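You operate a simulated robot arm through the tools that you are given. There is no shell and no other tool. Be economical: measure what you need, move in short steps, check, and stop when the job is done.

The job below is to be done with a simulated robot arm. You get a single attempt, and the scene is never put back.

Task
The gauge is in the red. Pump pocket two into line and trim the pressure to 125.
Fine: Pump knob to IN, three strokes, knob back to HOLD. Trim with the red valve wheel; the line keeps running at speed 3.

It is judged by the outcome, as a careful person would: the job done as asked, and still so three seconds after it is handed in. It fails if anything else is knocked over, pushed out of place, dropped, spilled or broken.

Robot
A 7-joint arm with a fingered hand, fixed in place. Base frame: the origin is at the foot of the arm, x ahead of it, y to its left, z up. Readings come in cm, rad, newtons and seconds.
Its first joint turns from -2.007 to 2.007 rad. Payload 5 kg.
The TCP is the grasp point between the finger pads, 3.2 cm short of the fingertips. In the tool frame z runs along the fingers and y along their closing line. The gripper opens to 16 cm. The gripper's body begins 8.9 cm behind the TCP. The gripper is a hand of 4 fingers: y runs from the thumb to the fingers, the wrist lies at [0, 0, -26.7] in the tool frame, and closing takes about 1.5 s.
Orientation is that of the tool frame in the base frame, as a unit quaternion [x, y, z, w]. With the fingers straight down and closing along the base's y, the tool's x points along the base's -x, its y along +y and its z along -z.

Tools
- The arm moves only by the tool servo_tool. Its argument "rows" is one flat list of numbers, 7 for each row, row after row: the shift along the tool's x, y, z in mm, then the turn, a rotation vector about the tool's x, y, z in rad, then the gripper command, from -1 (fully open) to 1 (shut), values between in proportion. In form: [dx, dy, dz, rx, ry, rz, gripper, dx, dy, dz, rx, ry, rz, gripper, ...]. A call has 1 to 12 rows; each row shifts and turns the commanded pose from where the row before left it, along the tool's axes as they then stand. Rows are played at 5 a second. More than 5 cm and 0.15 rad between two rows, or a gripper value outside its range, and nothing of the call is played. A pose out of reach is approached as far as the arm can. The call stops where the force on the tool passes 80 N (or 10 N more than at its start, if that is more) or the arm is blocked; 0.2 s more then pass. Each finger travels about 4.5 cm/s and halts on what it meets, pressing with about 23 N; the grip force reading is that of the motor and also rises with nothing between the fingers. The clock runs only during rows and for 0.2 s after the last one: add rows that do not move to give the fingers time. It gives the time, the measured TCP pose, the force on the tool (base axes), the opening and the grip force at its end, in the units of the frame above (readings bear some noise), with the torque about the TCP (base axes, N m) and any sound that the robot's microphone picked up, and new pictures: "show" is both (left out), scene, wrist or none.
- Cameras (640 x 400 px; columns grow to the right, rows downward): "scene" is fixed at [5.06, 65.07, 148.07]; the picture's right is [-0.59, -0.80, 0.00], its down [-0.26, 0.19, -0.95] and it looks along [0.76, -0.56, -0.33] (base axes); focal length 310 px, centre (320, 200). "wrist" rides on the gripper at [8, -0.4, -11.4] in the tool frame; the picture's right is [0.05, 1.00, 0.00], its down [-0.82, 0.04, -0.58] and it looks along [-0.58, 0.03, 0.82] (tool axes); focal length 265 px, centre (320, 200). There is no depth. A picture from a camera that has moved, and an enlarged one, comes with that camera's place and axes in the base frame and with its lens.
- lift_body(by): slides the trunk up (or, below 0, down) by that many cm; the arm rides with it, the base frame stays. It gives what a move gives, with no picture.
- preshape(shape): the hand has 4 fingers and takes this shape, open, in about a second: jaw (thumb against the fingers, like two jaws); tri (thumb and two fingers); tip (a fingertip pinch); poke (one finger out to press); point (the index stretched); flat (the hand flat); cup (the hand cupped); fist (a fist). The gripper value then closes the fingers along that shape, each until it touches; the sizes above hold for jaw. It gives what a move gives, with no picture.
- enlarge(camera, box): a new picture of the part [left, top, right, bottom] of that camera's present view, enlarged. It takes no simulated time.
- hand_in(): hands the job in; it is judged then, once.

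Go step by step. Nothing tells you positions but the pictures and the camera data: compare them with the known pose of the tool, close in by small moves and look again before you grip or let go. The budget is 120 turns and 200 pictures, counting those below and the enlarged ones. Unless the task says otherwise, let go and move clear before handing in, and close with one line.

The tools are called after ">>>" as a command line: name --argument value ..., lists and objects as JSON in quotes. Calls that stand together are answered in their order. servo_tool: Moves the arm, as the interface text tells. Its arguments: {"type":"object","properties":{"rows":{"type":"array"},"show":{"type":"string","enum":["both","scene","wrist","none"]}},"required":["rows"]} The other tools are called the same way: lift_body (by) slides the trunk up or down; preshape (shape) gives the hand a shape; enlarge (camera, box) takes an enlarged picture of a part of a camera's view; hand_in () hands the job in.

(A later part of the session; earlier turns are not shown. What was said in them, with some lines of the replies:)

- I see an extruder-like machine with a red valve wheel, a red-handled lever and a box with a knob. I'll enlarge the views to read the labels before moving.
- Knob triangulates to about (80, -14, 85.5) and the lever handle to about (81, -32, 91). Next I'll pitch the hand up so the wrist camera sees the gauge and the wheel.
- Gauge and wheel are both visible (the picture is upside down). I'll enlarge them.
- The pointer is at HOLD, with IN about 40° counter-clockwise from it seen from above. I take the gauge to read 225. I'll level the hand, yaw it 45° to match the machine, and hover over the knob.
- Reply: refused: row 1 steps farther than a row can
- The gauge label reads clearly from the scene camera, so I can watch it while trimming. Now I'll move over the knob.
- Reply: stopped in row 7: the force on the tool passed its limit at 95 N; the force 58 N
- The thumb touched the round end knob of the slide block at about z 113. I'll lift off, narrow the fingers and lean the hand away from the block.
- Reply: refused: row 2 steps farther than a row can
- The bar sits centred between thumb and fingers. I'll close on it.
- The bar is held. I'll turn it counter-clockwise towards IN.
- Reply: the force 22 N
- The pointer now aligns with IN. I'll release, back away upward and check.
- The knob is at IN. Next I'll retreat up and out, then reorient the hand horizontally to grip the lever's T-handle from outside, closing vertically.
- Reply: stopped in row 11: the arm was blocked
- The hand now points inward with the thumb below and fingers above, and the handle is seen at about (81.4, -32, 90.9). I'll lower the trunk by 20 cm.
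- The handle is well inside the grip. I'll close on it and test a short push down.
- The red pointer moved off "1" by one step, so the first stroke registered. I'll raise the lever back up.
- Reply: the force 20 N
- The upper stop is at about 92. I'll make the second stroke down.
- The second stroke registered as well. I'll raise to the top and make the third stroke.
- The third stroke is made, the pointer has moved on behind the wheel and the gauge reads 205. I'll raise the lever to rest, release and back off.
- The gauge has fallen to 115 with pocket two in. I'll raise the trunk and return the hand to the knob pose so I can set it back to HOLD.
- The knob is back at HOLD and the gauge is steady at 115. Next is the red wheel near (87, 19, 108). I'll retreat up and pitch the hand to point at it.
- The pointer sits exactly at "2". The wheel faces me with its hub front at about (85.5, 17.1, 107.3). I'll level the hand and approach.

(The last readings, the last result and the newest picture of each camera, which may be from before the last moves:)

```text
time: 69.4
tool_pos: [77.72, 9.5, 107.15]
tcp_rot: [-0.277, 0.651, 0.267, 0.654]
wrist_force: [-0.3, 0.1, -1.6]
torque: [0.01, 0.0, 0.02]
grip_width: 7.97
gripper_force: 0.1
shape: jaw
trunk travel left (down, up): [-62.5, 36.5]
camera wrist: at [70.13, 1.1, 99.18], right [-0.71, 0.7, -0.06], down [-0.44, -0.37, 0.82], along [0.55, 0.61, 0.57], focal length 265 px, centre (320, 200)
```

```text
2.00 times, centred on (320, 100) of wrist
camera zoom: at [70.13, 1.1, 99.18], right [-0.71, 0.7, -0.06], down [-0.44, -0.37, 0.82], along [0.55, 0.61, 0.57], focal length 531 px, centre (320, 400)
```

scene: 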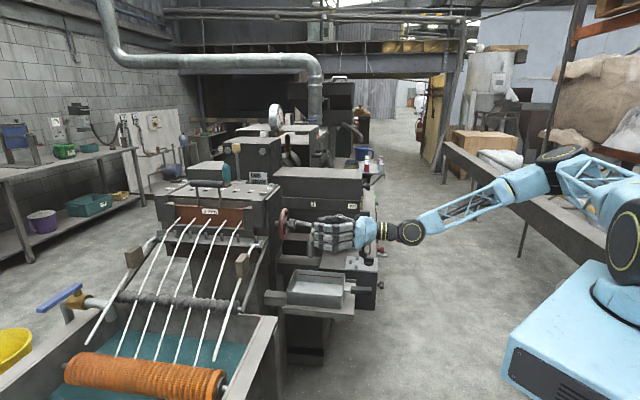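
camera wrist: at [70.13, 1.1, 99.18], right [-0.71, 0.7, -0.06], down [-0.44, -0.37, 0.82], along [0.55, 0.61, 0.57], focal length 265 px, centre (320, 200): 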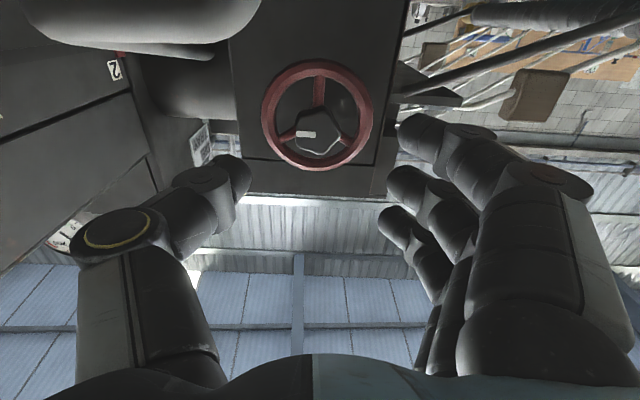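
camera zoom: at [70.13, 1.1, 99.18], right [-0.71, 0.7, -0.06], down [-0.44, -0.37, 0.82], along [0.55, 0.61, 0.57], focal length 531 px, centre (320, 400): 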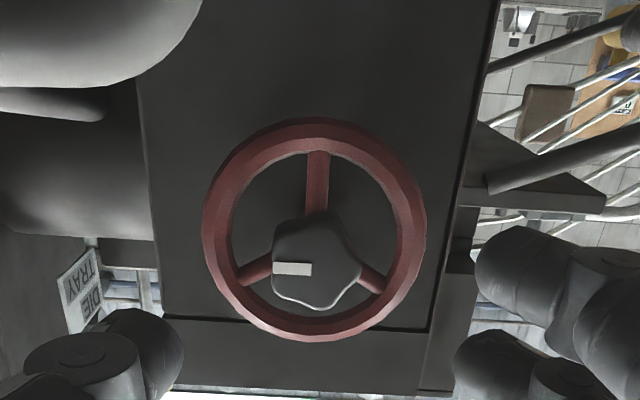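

>>> servo_tool --rows '[-2, -2, 35, 0, 0, 0, 0, 0, 0, 35, 0, 0, 0, 0, 0, 0, 0, 0, 0, 0, 0]'

>>> enlarge --camera "scene" --box '[260, 180, 350, 250]'

>>> enlarge --camera "wrist" --box '[200, 60, 440, 260]'

```text
time: 70.2
tool_pos: [82.81, 14.36, 107.46]
tcp_rot: [-0.276, 0.652, 0.267, 0.654]
wrist_force: [0.1, -0.1, -0.3]
torque: [0.05, -0.01, -0.01]
grip_width: 7.93
gripper_force: 0.0
shape: jaw
trunk travel left (down, up): [-62.5, 36.5]
camera wrist: at [75.08, 5.91, 99.39], right [-0.71, 0.7, -0.07], down [-0.44, -0.37, 0.82], along [0.55, 0.61, 0.57], focal length 265 px, centre (320, 200)
```

scene: 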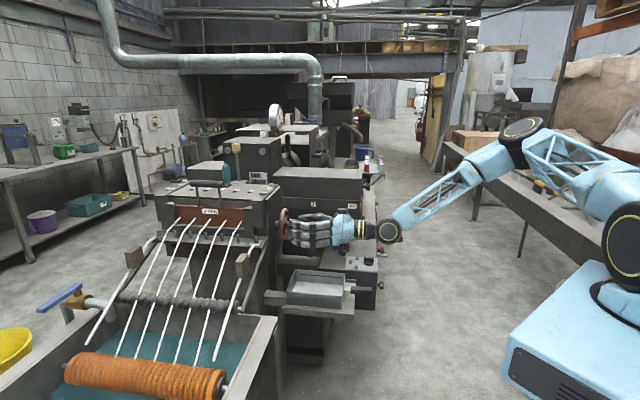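
wrist: 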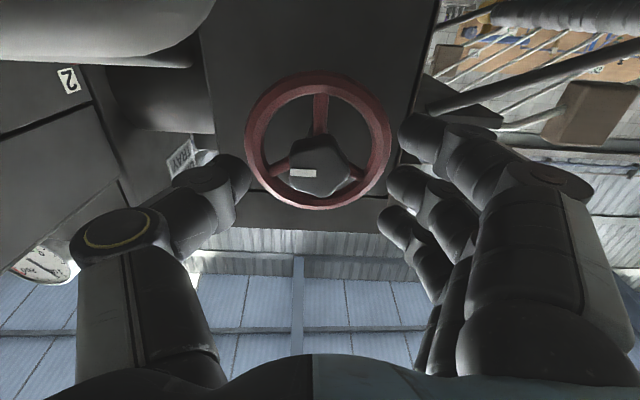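

```text
5.71 times, centred on (305, 215) of scene
camera zoom: at [5.06, 65.07, 148.07], right [-0.59, -0.8, 0.0], down [-0.26, 0.19, -0.95], along [0.76, -0.56, -0.33], focal length 1772 px, centre (406, 114)
```

zoom: 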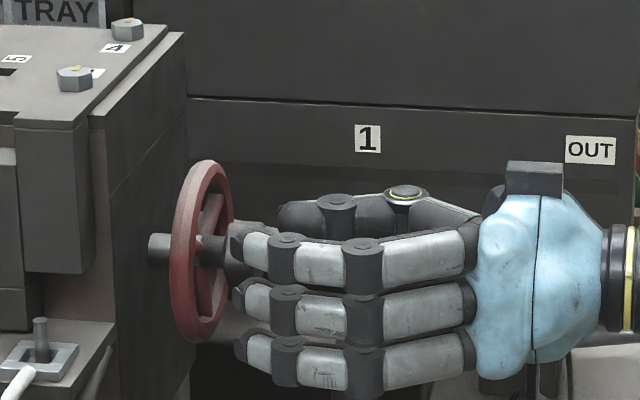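

```text
2.00 times, centred on (320, 160) of wrist
camera zoom: at [75.08, 5.91, 99.39], right [-0.71, 0.7, -0.07], down [-0.44, -0.37, 0.82], along [0.55, 0.61, 0.57], focal length 531 px, centre (320, 280)
```

zoom: 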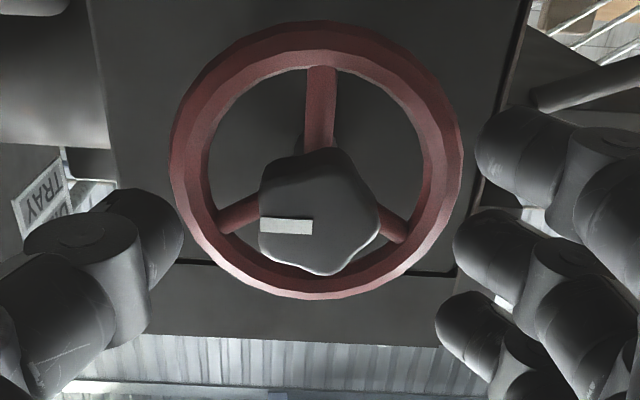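

>>> servo_tool --rows '[0, 0, 9, 0, 0, 0, 0, 0, 0, 8, 0, 0, 0, 0.1, 0, 0, 0, 0, 0, 0, 0.3, 0, 0, 0, 0, 0, 0, 0.5, 0, 0, 0, 0, 0, 0, 0.65, 0, 0, 0, 0, 0, 0, 0.75, 0, 0, 0, 0, 0, 0, 0.75]'

>>> enlarge --camera "scene" --box '[260, 180, 350, 250]'

>>> enlarge --camera "wrist" --box '[200, 60, 440, 260]'

>>> enlarge --camera "scene" --box '[260, 95, 300, 140]'

```text
time: 71.8
tool_pos: [84.05, 15.47, 107.33]
tcp_rot: [-0.276, 0.652, 0.267, 0.654]
wrist_force: [4.0, -0.6, -0.1]
torque: [-0.03, 0.01, -0.04]
grip_width: 1.69
gripper_force: 10.2
shape: jaw
trunk travel left (down, up): [-62.5, 36.5]
camera wrist: at [76.41, 7.08, 99.34], right [-0.71, 0.7, -0.06], down [-0.44, -0.37, 0.82], along [0.55, 0.61, 0.57], focal length 265 px, centre (320, 200)
```

scene: 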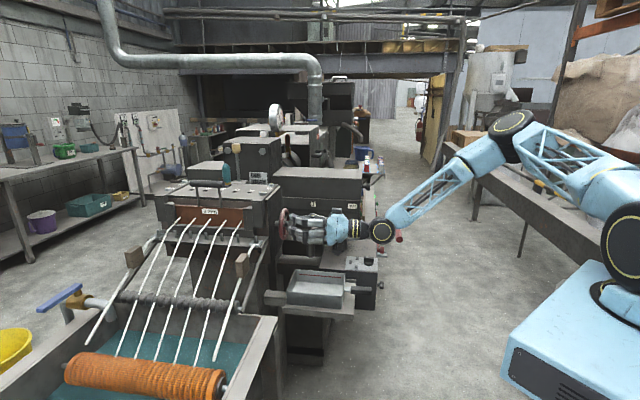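
wrist: 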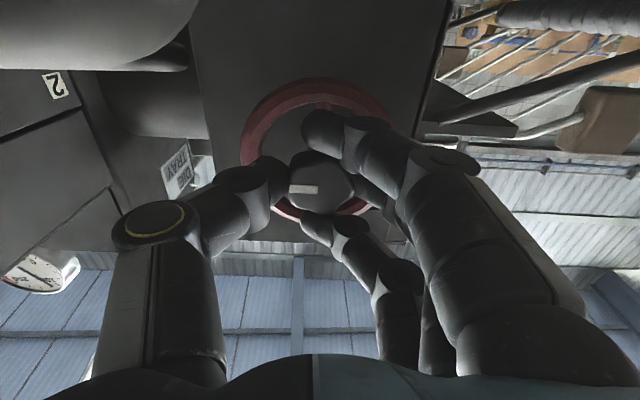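

```text
5.71 times, centred on (305, 215) of scene
camera zoom: at [5.06, 65.07, 148.07], right [-0.59, -0.8, 0.0], down [-0.26, 0.19, -0.95], along [0.76, -0.56, -0.33], focal length 1772 px, centre (406, 114)
```

zoom: 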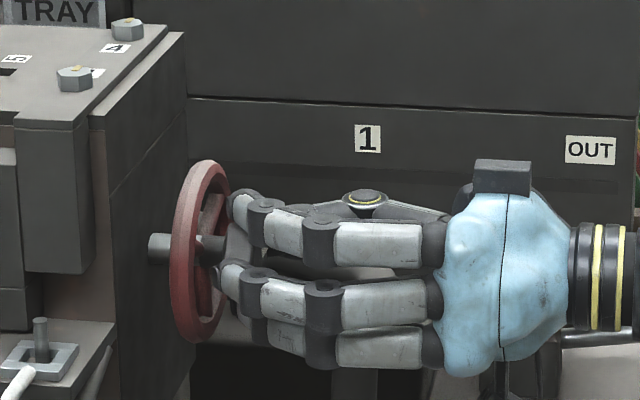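

```text
2.00 times, centred on (320, 160) of wrist
camera zoom: at [76.41, 7.08, 99.34], right [-0.71, 0.7, -0.06], down [-0.44, -0.37, 0.82], along [0.55, 0.61, 0.57], focal length 531 px, centre (320, 280)
```

zoom: 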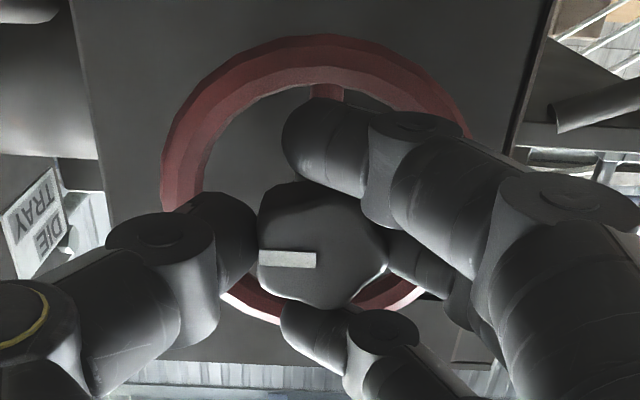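

```text
8.89 times, centred on (280, 118) of scene
camera zoom: at [5.06, 65.07, 148.07], right [-0.59, -0.8, 0.0], down [-0.26, 0.19, -0.95], along [0.76, -0.56, -0.33], focal length 2756 px, centre (676, 933)
```

zoom: 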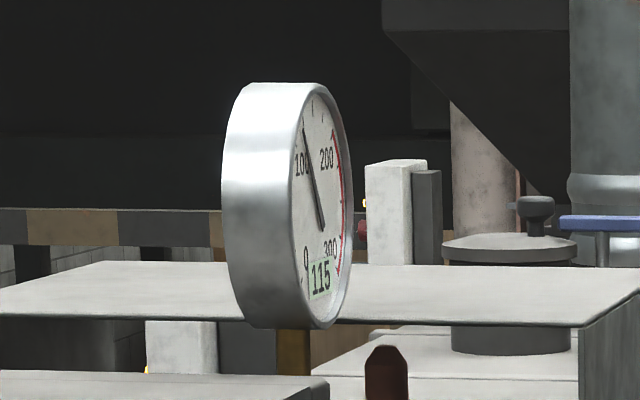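

The hub is well held. I'll make a trial clockwise turn of 0.28 rad and read the gauge.

>>> servo_tool --rows '[0, 0, 0, 0, 0, 0.07, 0.85, 0, 0, 0, 0, 0, 0.07, 0.85, 0, 0, 0, 0, 0, 0.07, 0.85, 0, 0, 0, 0, 0, 0.07, 0.85, 0, 0, 0, 0, 0, 0, 0.85, 0, 0, 0, 0, 0, 0, 0.85, 0, 0, 0, 0, 0, 0, 0.85, 0, 0, 0, 0, 0, 0, 0.85, 0, 0, 0, 0, 0, 0, 0.85, 0, 0, 0, 0, 0, 0, 0.85]' --show "wrist"

>>> enlarge --camera "scene" --box '[260, 95, 300, 140]'

```text
time: 74.0
tool_pos: [84.08, 15.34, 107.27]
tcp_rot: [-0.181, 0.684, 0.356, 0.61]
wrist_force: [6.6, -4.6, -3.9]
torque: [-0.01, 0.07, -0.08]
grip_width: 1.5
gripper_force: 22.9
shape: jaw
trunk travel left (down, up): [-62.5, 36.5]
camera wrist: at [74.89, 8.58, 99.48], right [-0.69, 0.69, 0.21], down [-0.28, -0.53, 0.8], along [0.66, 0.49, 0.56], focal length 265 px, centre (320, 200)
```

wrist: 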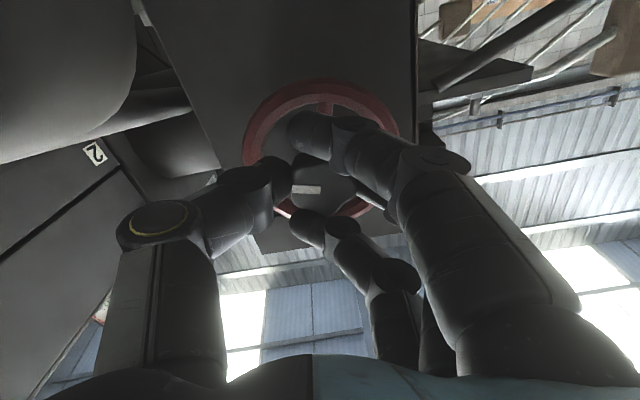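

```text
8.89 times, centred on (280, 118) of scene
camera zoom: at [5.06, 65.07, 148.07], right [-0.59, -0.8, 0.0], down [-0.26, 0.19, -0.95], along [0.76, -0.56, -0.33], focal length 2756 px, centre (676, 933)
```

zoom: 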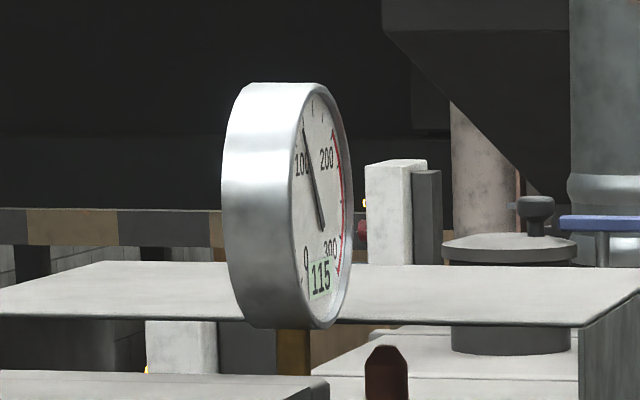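

>>> servo_tool --rows '[0, 0, 0, 0, 0, 0.07, 0.85, 0, 0, 0, 0, 0, 0.07, 0.85, 0, 0, 0, 0, 0, 0.07, 0.85, 0, 0, 0, 0, 0, 0.07, 0.85, 0, 0, 0, 0, 0, 0, 0.85, 0, 0, 0, 0, 0, 0, 0.85, 0, 0, 0, 0, 0, 0, 0.85, 0, 0, 0, 0, 0, 0, 0.85, 0, 0, 0, 0, 0, 0, 0.85, 0, 0, 0, 0, 0, 0, 0.85]' --show "wrist"

>>> enlarge --camera "scene" --box '[260, 95, 300, 140]'

>>> enlarge --camera "wrist" --box '[200, 60, 440, 260]'

```text
time: 76.2
tool_pos: [84.06, 15.45, 107.25]
tcp_rot: [-0.084, 0.703, 0.438, 0.554]
wrist_force: [1.2, -6.8, -11.9]
torque: [-0.11, 0.13, -0.02]
grip_width: 1.5
gripper_force: 23.0
shape: jaw
trunk travel left (down, up): [-62.5, 36.5]
camera wrist: at [73.4, 10.11, 100.28], right [-0.62, 0.62, 0.48], down [-0.13, -0.68, 0.72], along [0.77, 0.39, 0.51], focal length 265 px, centre (320, 200)
```

wrist: 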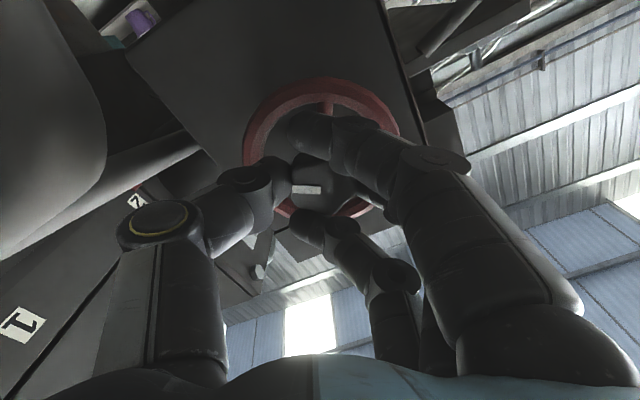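

```text
8.89 times, centred on (280, 118) of scene
camera zoom: at [5.06, 65.07, 148.07], right [-0.59, -0.8, 0.0], down [-0.26, 0.19, -0.95], along [0.76, -0.56, -0.33], focal length 2756 px, centre (676, 933)
```

zoom: 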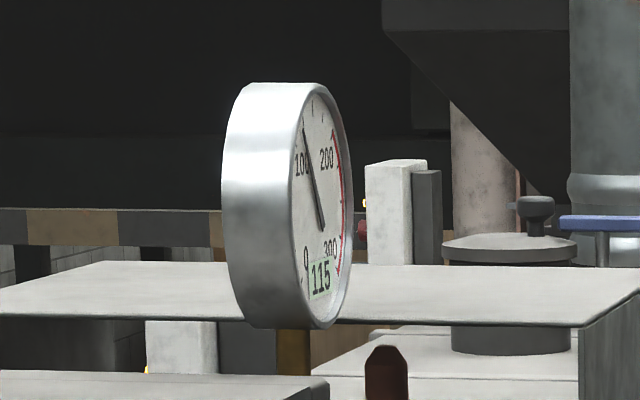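

```text
2.00 times, centred on (320, 160) of wrist
camera zoom: at [73.4, 10.11, 100.28], right [-0.62, 0.62, 0.48], down [-0.13, -0.68, 0.72], along [0.77, 0.39, 0.51], focal length 531 px, centre (320, 280)
```

zoom: 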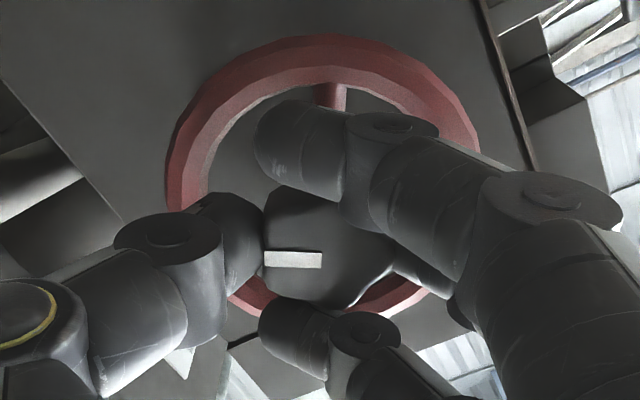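

>>> servo_tool --rows '[0, 0, 0, 0, 0, 0.07, 0.85, 0, 0, 0, 0, 0, 0.07, 0.85, 0, 0, 0, 0, 0, 0.07, 0.85, 0, 0, 0, 0, 0, 0.07, 0.85, 0, 0, 0, 0, 0, 0, 0.85, 0, 0, 0, 0, 0, 0, 0.85, 0, 0, 0, 0, 0, 0, 0.85, 0, 0, 0, 0, 0, 0, 0.85, 0, 0, 0, 0, 0, 0, 0.85, 0, 0, 0, 0, 0, 0, 0.85]' --show "none"

>>> enlarge --camera "scene" --box '[260, 95, 300, 140]'

>>> enlarge --camera "wrist" --box '[200, 60, 440, 260]'

```text
time: 78.4
tool_pos: [84.04, 15.48, 107.24]
tcp_rot: [0.013, 0.708, 0.511, 0.487]
wrist_force: [-4.9, -2.5, -14.4]
torque: [-0.12, 0.15, 0.12]
grip_width: 1.48
gripper_force: 22.9
shape: jaw
trunk travel left (down, up): [-62.5, 36.5]
```

```text
8.89 times, centred on (280, 118) of scene
camera zoom: at [5.06, 65.07, 148.07], right [-0.59, -0.8, 0.0], down [-0.26, 0.19, -0.95], along [0.76, -0.56, -0.33], focal length 2756 px, centre (676, 933)
```

zoom: 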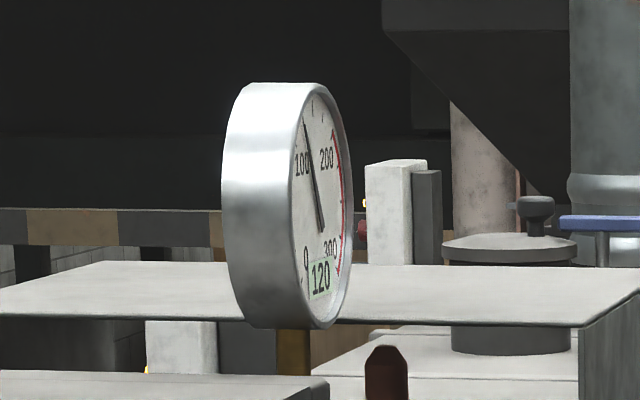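

```text
2.00 times, centred on (320, 160) of wrist
camera zoom: at [72.12, 11.4, 101.6], right [-0.51, 0.5, 0.7], down [0.0, -0.81, 0.58], along [0.86, 0.3, 0.41], focal length 531 px, centre (320, 280)
```

zoom: 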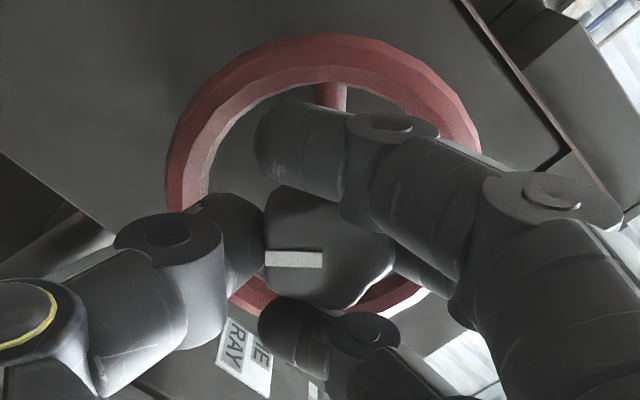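

Clockwise raises the pressure and the gauge now reads 120, in steps of 5. I'll continue in smaller steps and let it settle.

>>> servo_tool --rows '[0, 0, 0, 0, 0, 0, 0.85, 0, 0, 0, 0, 0, 0, 0.85, 0, 0, 0, 0, 0, 0, 0.85, 0, 0, 0, 0, 0, 0, 0.85, 0, 0, 0, 0, 0, 0, 0.85, 0, 0, 0, 0, 0, 0, 0.85, 0, 0, 0, 0, 0, 0, 0.85, 0, 0, 0, 0, 0, 0, 0.85, 0, 0, 0, 0, 0, 0, 0.85, 0, 0, 0, 0, 0, 0, 0.85, 0, 0, 0, 0, 0, 0, 0.85, 0, 0, 0, 0, 0, 0, 0.85]' --show "none"

>>> enlarge --camera "scene" --box '[260, 95, 300, 140]'

>>> servo_tool --rows '[0, 0, 0, 0, 0, 0.07, 0.85, 0, 0, 0, 0, 0, 0.07, 0.85, 0, 0, 0, 0, 0, 0, 0.85, 0, 0, 0, 0, 0, 0, 0.85, 0, 0, 0, 0, 0, 0, 0.85, 0, 0, 0, 0, 0, 0, 0.85, 0, 0, 0, 0, 0, 0, 0.85, 0, 0, 0, 0, 0, 0, 0.85, 0, 0, 0, 0, 0, 0, 0.85, 0, 0, 0, 0, 0, 0, 0.85, 0, 0, 0, 0, 0, 0, 0.85, 0, 0, 0, 0, 0, 0, 0.85]' --show "none"

>>> enlarge --camera "scene" --box '[260, 95, 300, 140]'

```text
time: 81.0
tool_pos: [84.1, 15.56, 107.31]
tcp_rot: [0.013, 0.708, 0.511, 0.487]
wrist_force: [-4.3, -2.4, -15.0]
torque: [-0.12, 0.14, 0.1]
grip_width: 1.5
gripper_force: 22.7
shape: jaw
trunk travel left (down, up): [-62.5, 36.5]
```

```text
8.89 times, centred on (280, 118) of scene
camera zoom: at [5.06, 65.07, 148.07], right [-0.59, -0.8, 0.0], down [-0.26, 0.19, -0.95], along [0.76, -0.56, -0.33], focal length 2756 px, centre (676, 933)
```

zoom: 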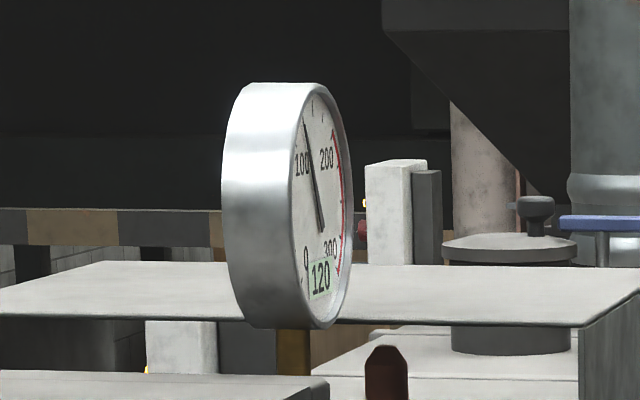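

```text
time: 83.6
tool_pos: [84.04, 15.41, 107.43]
tcp_rot: [0.063, 0.705, 0.543, 0.451]
wrist_force: [-4.8, -0.7, -14.4]
torque: [-0.15, 0.15, 0.16]
grip_width: 1.5
gripper_force: 22.9
shape: jaw
trunk travel left (down, up): [-62.5, 36.5]
```

```text
8.89 times, centred on (280, 118) of scene
camera zoom: at [5.06, 65.07, 148.07], right [-0.59, -0.8, 0.0], down [-0.26, 0.19, -0.95], along [0.76, -0.56, -0.33], focal length 2756 px, centre (676, 933)
```

zoom: 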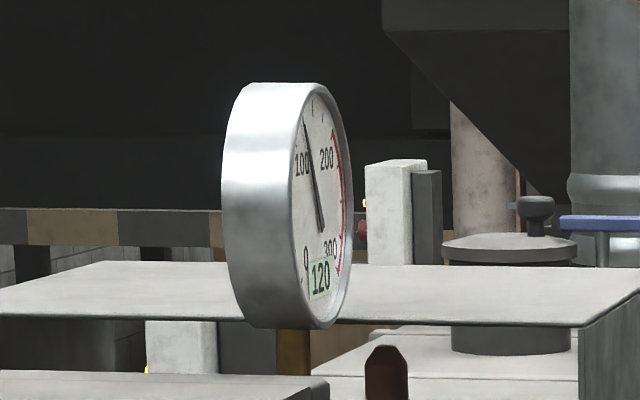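

>>> servo_tool --rows '[0, 0, 0, 0, 0, 0.07, 0.85, 0, 0, 0, 0, 0, 0.07, 0.85, 0, 0, 0, 0, 0, 0, 0.85, 0, 0, 0, 0, 0, 0, 0.85, 0, 0, 0, 0, 0, 0, 0.85, 0, 0, 0, 0, 0, 0, 0.85, 0, 0, 0, 0, 0, 0, 0.85, 0, 0, 0, 0, 0, 0, 0.85]' --show "none"

>>> enlarge --camera "scene" --box '[260, 95, 300, 140]'

>>> servo_tool --rows '[0, 0, 0, 0, 0, 0.07, 0.85, 0, 0, 0, 0, 0, 0.07, 0.85, 0, 0, 0, 0, 0, 0, 0.85, 0, 0, 0, 0, 0, 0, 0.85, 0, 0, 0, 0, 0, 0, 0.85, 0, 0, 0, 0, 0, 0, 0.85, 0, 0, 0, 0, 0, 0, 0.85, 0, 0, 0, 0, 0, 0, 0.85]' --show "wrist"

>>> enlarge --camera "scene" --box '[260, 95, 300, 140]'

```text
time: 85.4
tool_pos: [84.19, 15.47, 107.41]
tcp_rot: [0.112, 0.699, 0.574, 0.412]
wrist_force: [-5.0, 1.9, -14.7]
torque: [-0.12, 0.11, 0.17]
grip_width: 1.51
gripper_force: 22.8
shape: jaw
trunk travel left (down, up): [-62.5, 36.5]
```

```text
8.89 times, centred on (280, 118) of scene
camera zoom: at [5.06, 65.07, 148.07], right [-0.59, -0.8, 0.0], down [-0.26, 0.19, -0.95], along [0.76, -0.56, -0.33], focal length 2756 px, centre (676, 933)
```

zoom: 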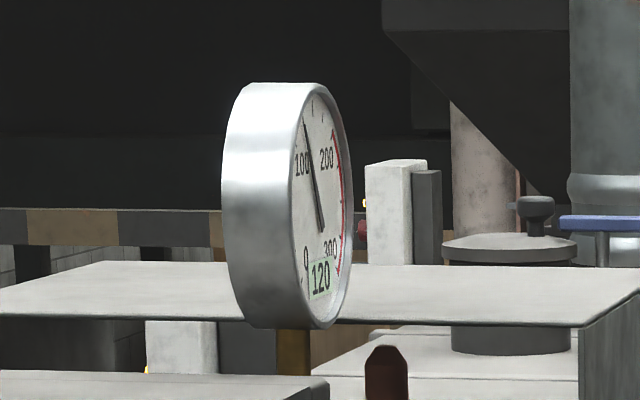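

```text
time: 87.2
tool_pos: [84.07, 15.47, 107.31]
tcp_rot: [0.16, 0.69, 0.6, 0.371]
wrist_force: [-8.6, 0.6, -13.3]
torque: [-0.14, 0.09, 0.16]
grip_width: 1.51
gripper_force: 22.9
shape: jaw
trunk travel left (down, up): [-62.5, 36.5]
camera wrist: at [70.76, 12.77, 104.41], right [-0.26, 0.26, 0.93], down [0.13, -0.94, 0.3], along [0.96, 0.2, 0.21], focal length 265 px, centre (320, 200)
```

wrist: 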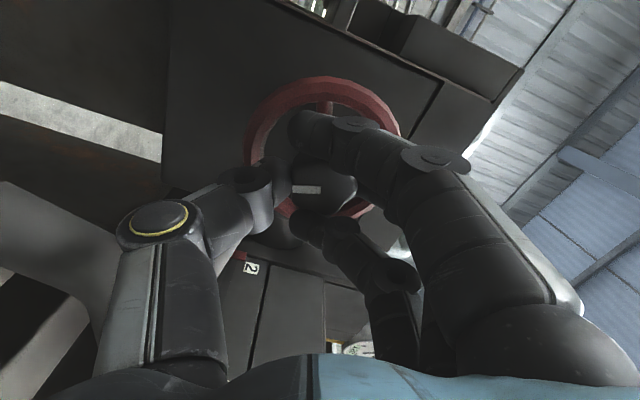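

```text
8.89 times, centred on (280, 118) of scene
camera zoom: at [5.06, 65.07, 148.07], right [-0.59, -0.8, 0.0], down [-0.26, 0.19, -0.95], along [0.76, -0.56, -0.33], focal length 2756 px, centre (676, 933)
```

zoom: 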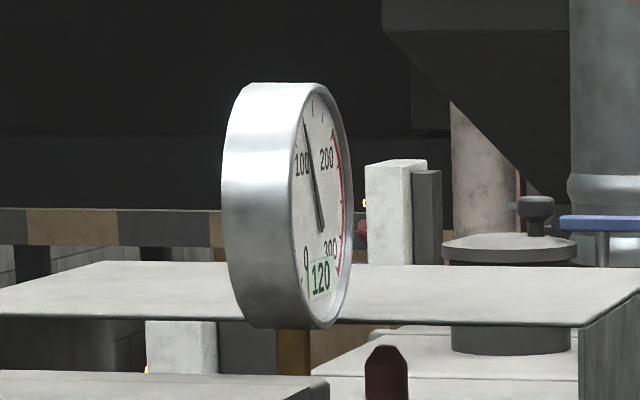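

>>> servo_tool --rows '[0, 0, 0, 0, 0, 0.07, 0.85, 0, 0, 0, 0, 0, 0.07, 0.85, 0, 0, 0, 0, 0, 0, 0.85, 0, 0, 0, 0, 0, 0, 0.85, 0, 0, 0, 0, 0, 0, 0.85, 0, 0, 0, 0, 0, 0, 0.85, 0, 0, 0, 0, 0, 0, 0.85, 0, 0, 0, 0, 0, 0, 0.85]' --show "none"

>>> enlarge --camera "scene" --box '[260, 95, 300, 140]'

>>> servo_tool --rows '[0, 0, 0, 0, 0, 0.07, 0.85, 0, 0, 0, 0, 0, 0.07, 0.85, 0, 0, 0, 0, 0, 0, 0.85, 0, 0, 0, 0, 0, 0, 0.85, 0, 0, 0, 0, 0, 0, 0.85, 0, 0, 0, 0, 0, 0, 0.85, 0, 0, 0, 0, 0, 0, 0.85, 0, 0, 0, 0, 0, 0, 0.85]' --show "none"

>>> enlarge --camera "scene" --box '[260, 95, 300, 140]'

```text
time: 89.0
tool_pos: [84.1, 15.55, 107.43]
tcp_rot: [0.209, 0.677, 0.625, 0.328]
wrist_force: [-9.2, 1.4, -14.1]
torque: [-0.15, 0.15, 0.21]
grip_width: 1.51
gripper_force: 22.9
shape: jaw
trunk travel left (down, up): [-62.5, 36.5]
```

```text
8.89 times, centred on (280, 118) of scene
camera zoom: at [5.06, 65.07, 148.07], right [-0.59, -0.8, 0.0], down [-0.26, 0.19, -0.95], along [0.76, -0.56, -0.33], focal length 2756 px, centre (676, 933)
```

zoom: 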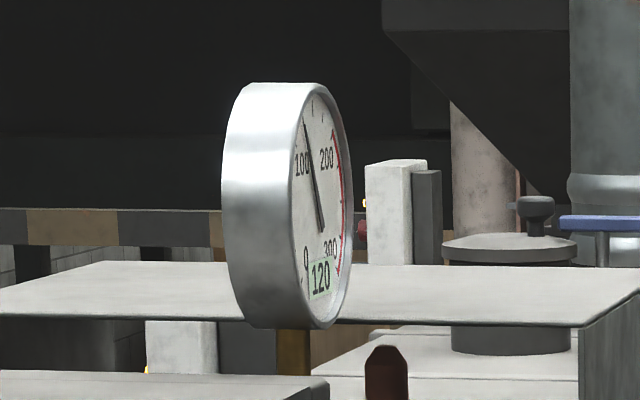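

```text
time: 90.8
tool_pos: [84.05, 15.61, 107.36]
tcp_rot: [0.256, 0.661, 0.646, 0.283]
wrist_force: [-12.7, 3.1, -14.3]
torque: [-0.16, 0.14, 0.19]
grip_width: 1.51
gripper_force: 22.9
shape: jaw
trunk travel left (down, up): [-62.5, 36.5]
```

```text
8.89 times, centred on (280, 118) of scene
camera zoom: at [5.06, 65.07, 148.07], right [-0.59, -0.8, 0.0], down [-0.26, 0.19, -0.95], along [0.76, -0.56, -0.33], focal length 2756 px, centre (676, 933)
```

zoom: 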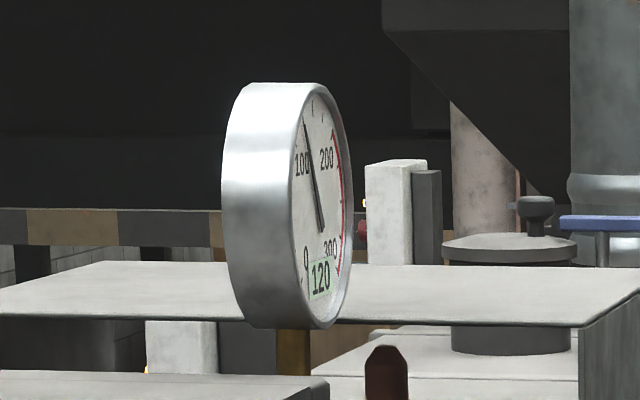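

>>> servo_tool --rows '[0, 0, 0, 0, 0, 0.07, 0.85, 0, 0, 0, 0, 0, 0.07, 0.85, 0, 0, 0, 0, 0, 0.07, 0.85, 0, 0, 0, 0, 0, 0.07, 0.85, 0, 0, 0, 0, 0, 0, 0.85, 0, 0, 0, 0, 0, 0, 0.85, 0, 0, 0, 0, 0, 0, 0.85, 0, 0, 0, 0, 0, 0, 0.85]' --show "none"

>>> enlarge --camera "scene" --box '[260, 95, 300, 140]'

>>> enlarge --camera "wrist" --box '[200, 60, 440, 260]'

```text
time: 92.6
tool_pos: [83.96, 15.59, 107.46]
tcp_rot: [0.345, 0.618, 0.68, 0.191]
wrist_force: [-14.6, 5.3, -12.4]
torque: [-0.14, 0.14, 0.28]
grip_width: 1.54
gripper_force: 22.8
shape: jaw
trunk travel left (down, up): [-62.5, 36.5]
```

```text
8.89 times, centred on (280, 118) of scene
camera zoom: at [5.06, 65.07, 148.07], right [-0.59, -0.8, 0.0], down [-0.26, 0.19, -0.95], along [0.76, -0.56, -0.33], focal length 2756 px, centre (676, 933)
```

zoom: 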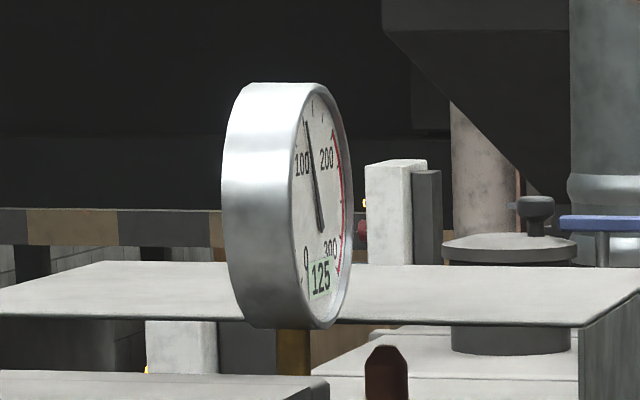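

```text
2.00 times, centred on (320, 160) of wrist
camera zoom: at [70.43, 13.13, 108.92], right [0.13, -0.13, 0.98], down [0.16, -0.98, -0.15], along [0.98, 0.18, -0.11], focal length 531 px, centre (320, 280)
```

zoom: 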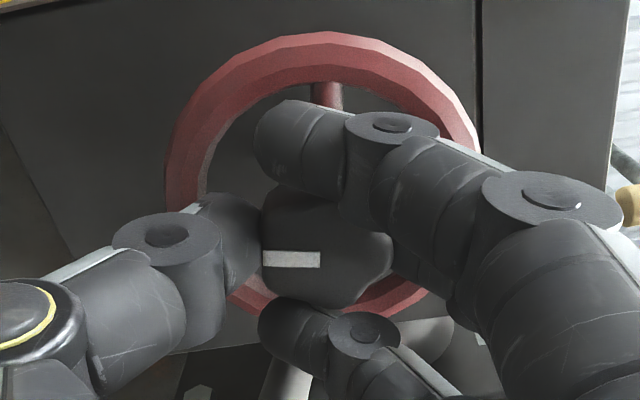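

The gauge reads 125. I'll turn slightly further so it sits safely inside this 5-unit step, and recheck.

>>> servo_tool --rows '[0, 0, 0, 0, 0, 0.07, 0.85, 0, 0, 0, 0, 0, 0.07, 0.85, 0, 0, 0, 0, 0, 0.07, 0.85, 0, 0, 0, 0, 0, 0.07, 0.85, 0, 0, 0, 0, 0, 0, 0.85, 0, 0, 0, 0, 0, 0, 0.85, 0, 0, 0, 0, 0, 0, 0.85, 0, 0, 0, 0, 0, 0, 0.85, 0, 0, 0, 0, 0, 0, 0.85, 0, 0, 0, 0, 0, 0, 0.85, 0, 0, 0, 0, 0, 0, 0.85, 0, 0, 0, 0, 0, 0, 0.85]' --show "none"

>>> enlarge --camera "scene" --box '[260, 95, 300, 140]'

```text
time: 95.2
tool_pos: [84.08, 15.63, 107.42]
tcp_rot: [0.428, 0.564, 0.7, 0.094]
wrist_force: [-8.9, 6.9, -2.6]
torque: [0.01, -0.04, 0.2]
grip_width: 1.51
gripper_force: 22.9
shape: jaw
trunk travel left (down, up): [-62.5, 36.5]
```

```text
8.89 times, centred on (280, 118) of scene
camera zoom: at [5.06, 65.07, 148.07], right [-0.59, -0.8, 0.0], down [-0.26, 0.19, -0.95], along [0.76, -0.56, -0.33], focal length 2756 px, centre (676, 933)
```

zoom: 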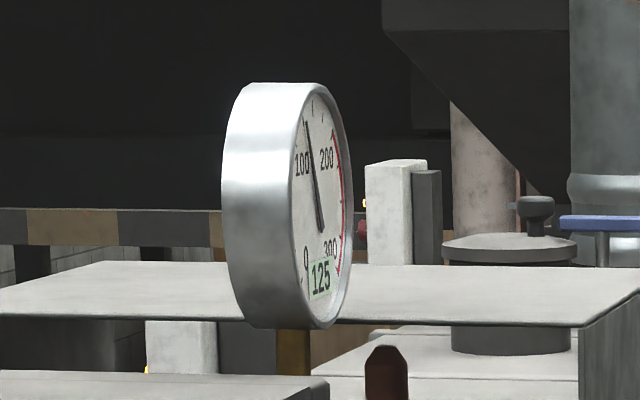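

It's steady at 125. I'll open the fingers gently and back straight off.

>>> servo_tool --rows '[0, 0, 0, 0, 0, 0, 0.6, 0, 0, 0, 0, 0, 0, 0.4, 0, 0, 0, 0, 0, 0, 0.2, 0, 0, 0, 0, 0, 0, 0, 0, 0, 0, 0, 0, 0, 0, 0, 0, -20, 0, 0, 0, 0, 0, 0, -40, 0, 0, 0, 0, 0, 0, -45, 0, 0, 0, 0, 0, 0, -45, 0, 0, 0, 0, 0, 0, -45, 0, 0, 0, 0, 0, 0, 0, 0, 0, 0, 0]'

>>> enlarge --camera "scene" --box '[260, 95, 300, 140]'

>>> enlarge --camera "scene" --box '[240, 160, 420, 290]'

>>> enlarge --camera "wrist" --box '[0, 0, 640, 400]'

```text
time: 97.6
tool_pos: [70.2, 1.8, 107.46]
tcp_rot: [0.427, 0.564, 0.7, 0.093]
wrist_force: [1.2, -0.2, 0.0]
torque: [-0.01, -0.02, 0.01]
grip_width: 7.9
gripper_force: 0.1
shape: jaw
trunk travel left (down, up): [-62.5, 36.5]
camera wrist: at [57.12, -1.23, 111.13], right [0.32, -0.31, 0.89], down [0.11, -0.92, -0.36], along [0.94, 0.22, -0.26], focal length 265 px, centre (320, 200)
```

scene: 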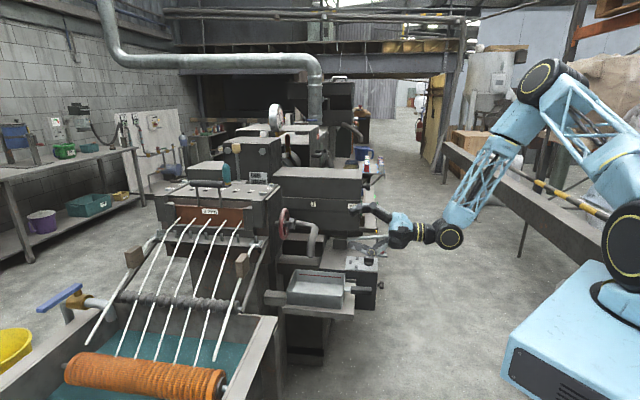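
wrist: 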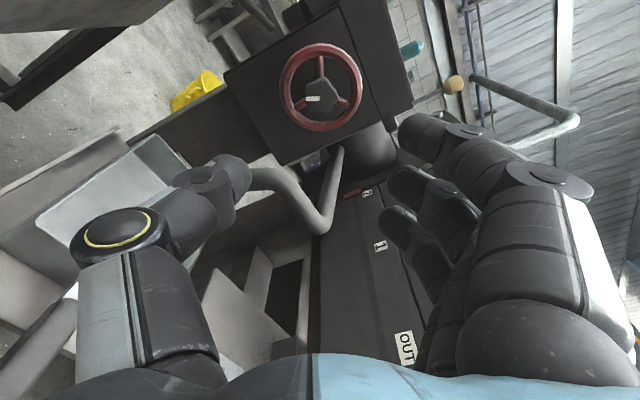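

```text
8.89 times, centred on (280, 118) of scene
camera zoom: at [5.06, 65.07, 148.07], right [-0.59, -0.8, 0.0], down [-0.26, 0.19, -0.95], along [0.76, -0.56, -0.33], focal length 2756 px, centre (676, 933)
```

zoom: 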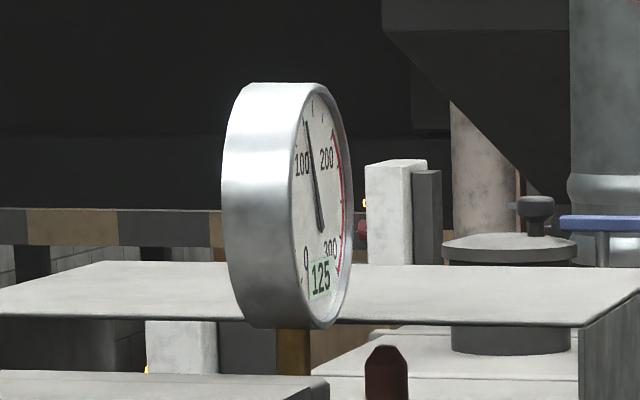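

```text
3.08 times, centred on (330, 225) of scene
camera zoom: at [5.06, 65.07, 148.07], right [-0.59, -0.8, 0.0], down [-0.26, 0.19, -0.95], along [0.76, -0.56, -0.33], focal length 954 px, centre (289, 123)
```

zoom: 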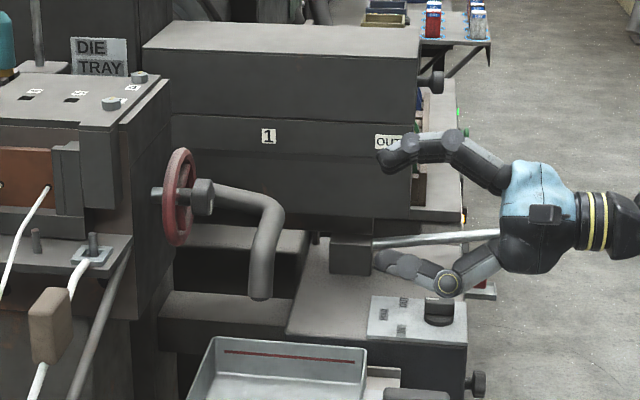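

```text
1.00 times, centred on (320, 200) of wrist (not enlarged: the box is as wide or as high as the picture)
camera zoom: at [57.12, -1.23, 111.13], right [0.32, -0.31, 0.89], down [0.11, -0.92, -0.36], along [0.94, 0.22, -0.26], focal length 265 px, centre (320, 200)
```

zoom: 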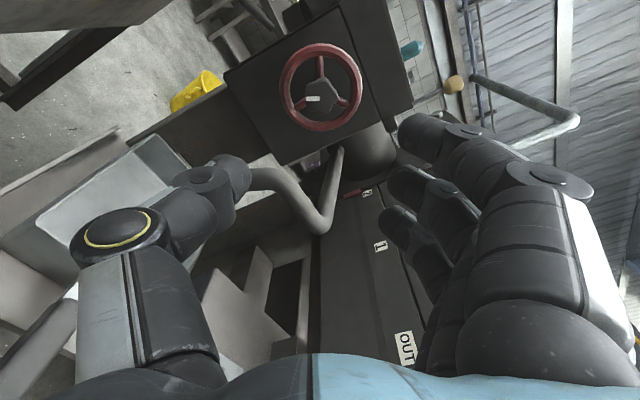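

The gauge holds 125, the pointer is at 2, the knob is at HOLD, the lever is at rest and the hand is clear. I'm handing in.

>>> hand_in

```text
The job is handed in.
```

Pocket two is pumped into line with three strokes, the knob is back at HOLD, and the red wheel is trimmed so the gauge holds 125; I left the line speed alone. Early on the thumb pressed the slide block's end knob (about 95 N), but nothing looked moved or damaged.
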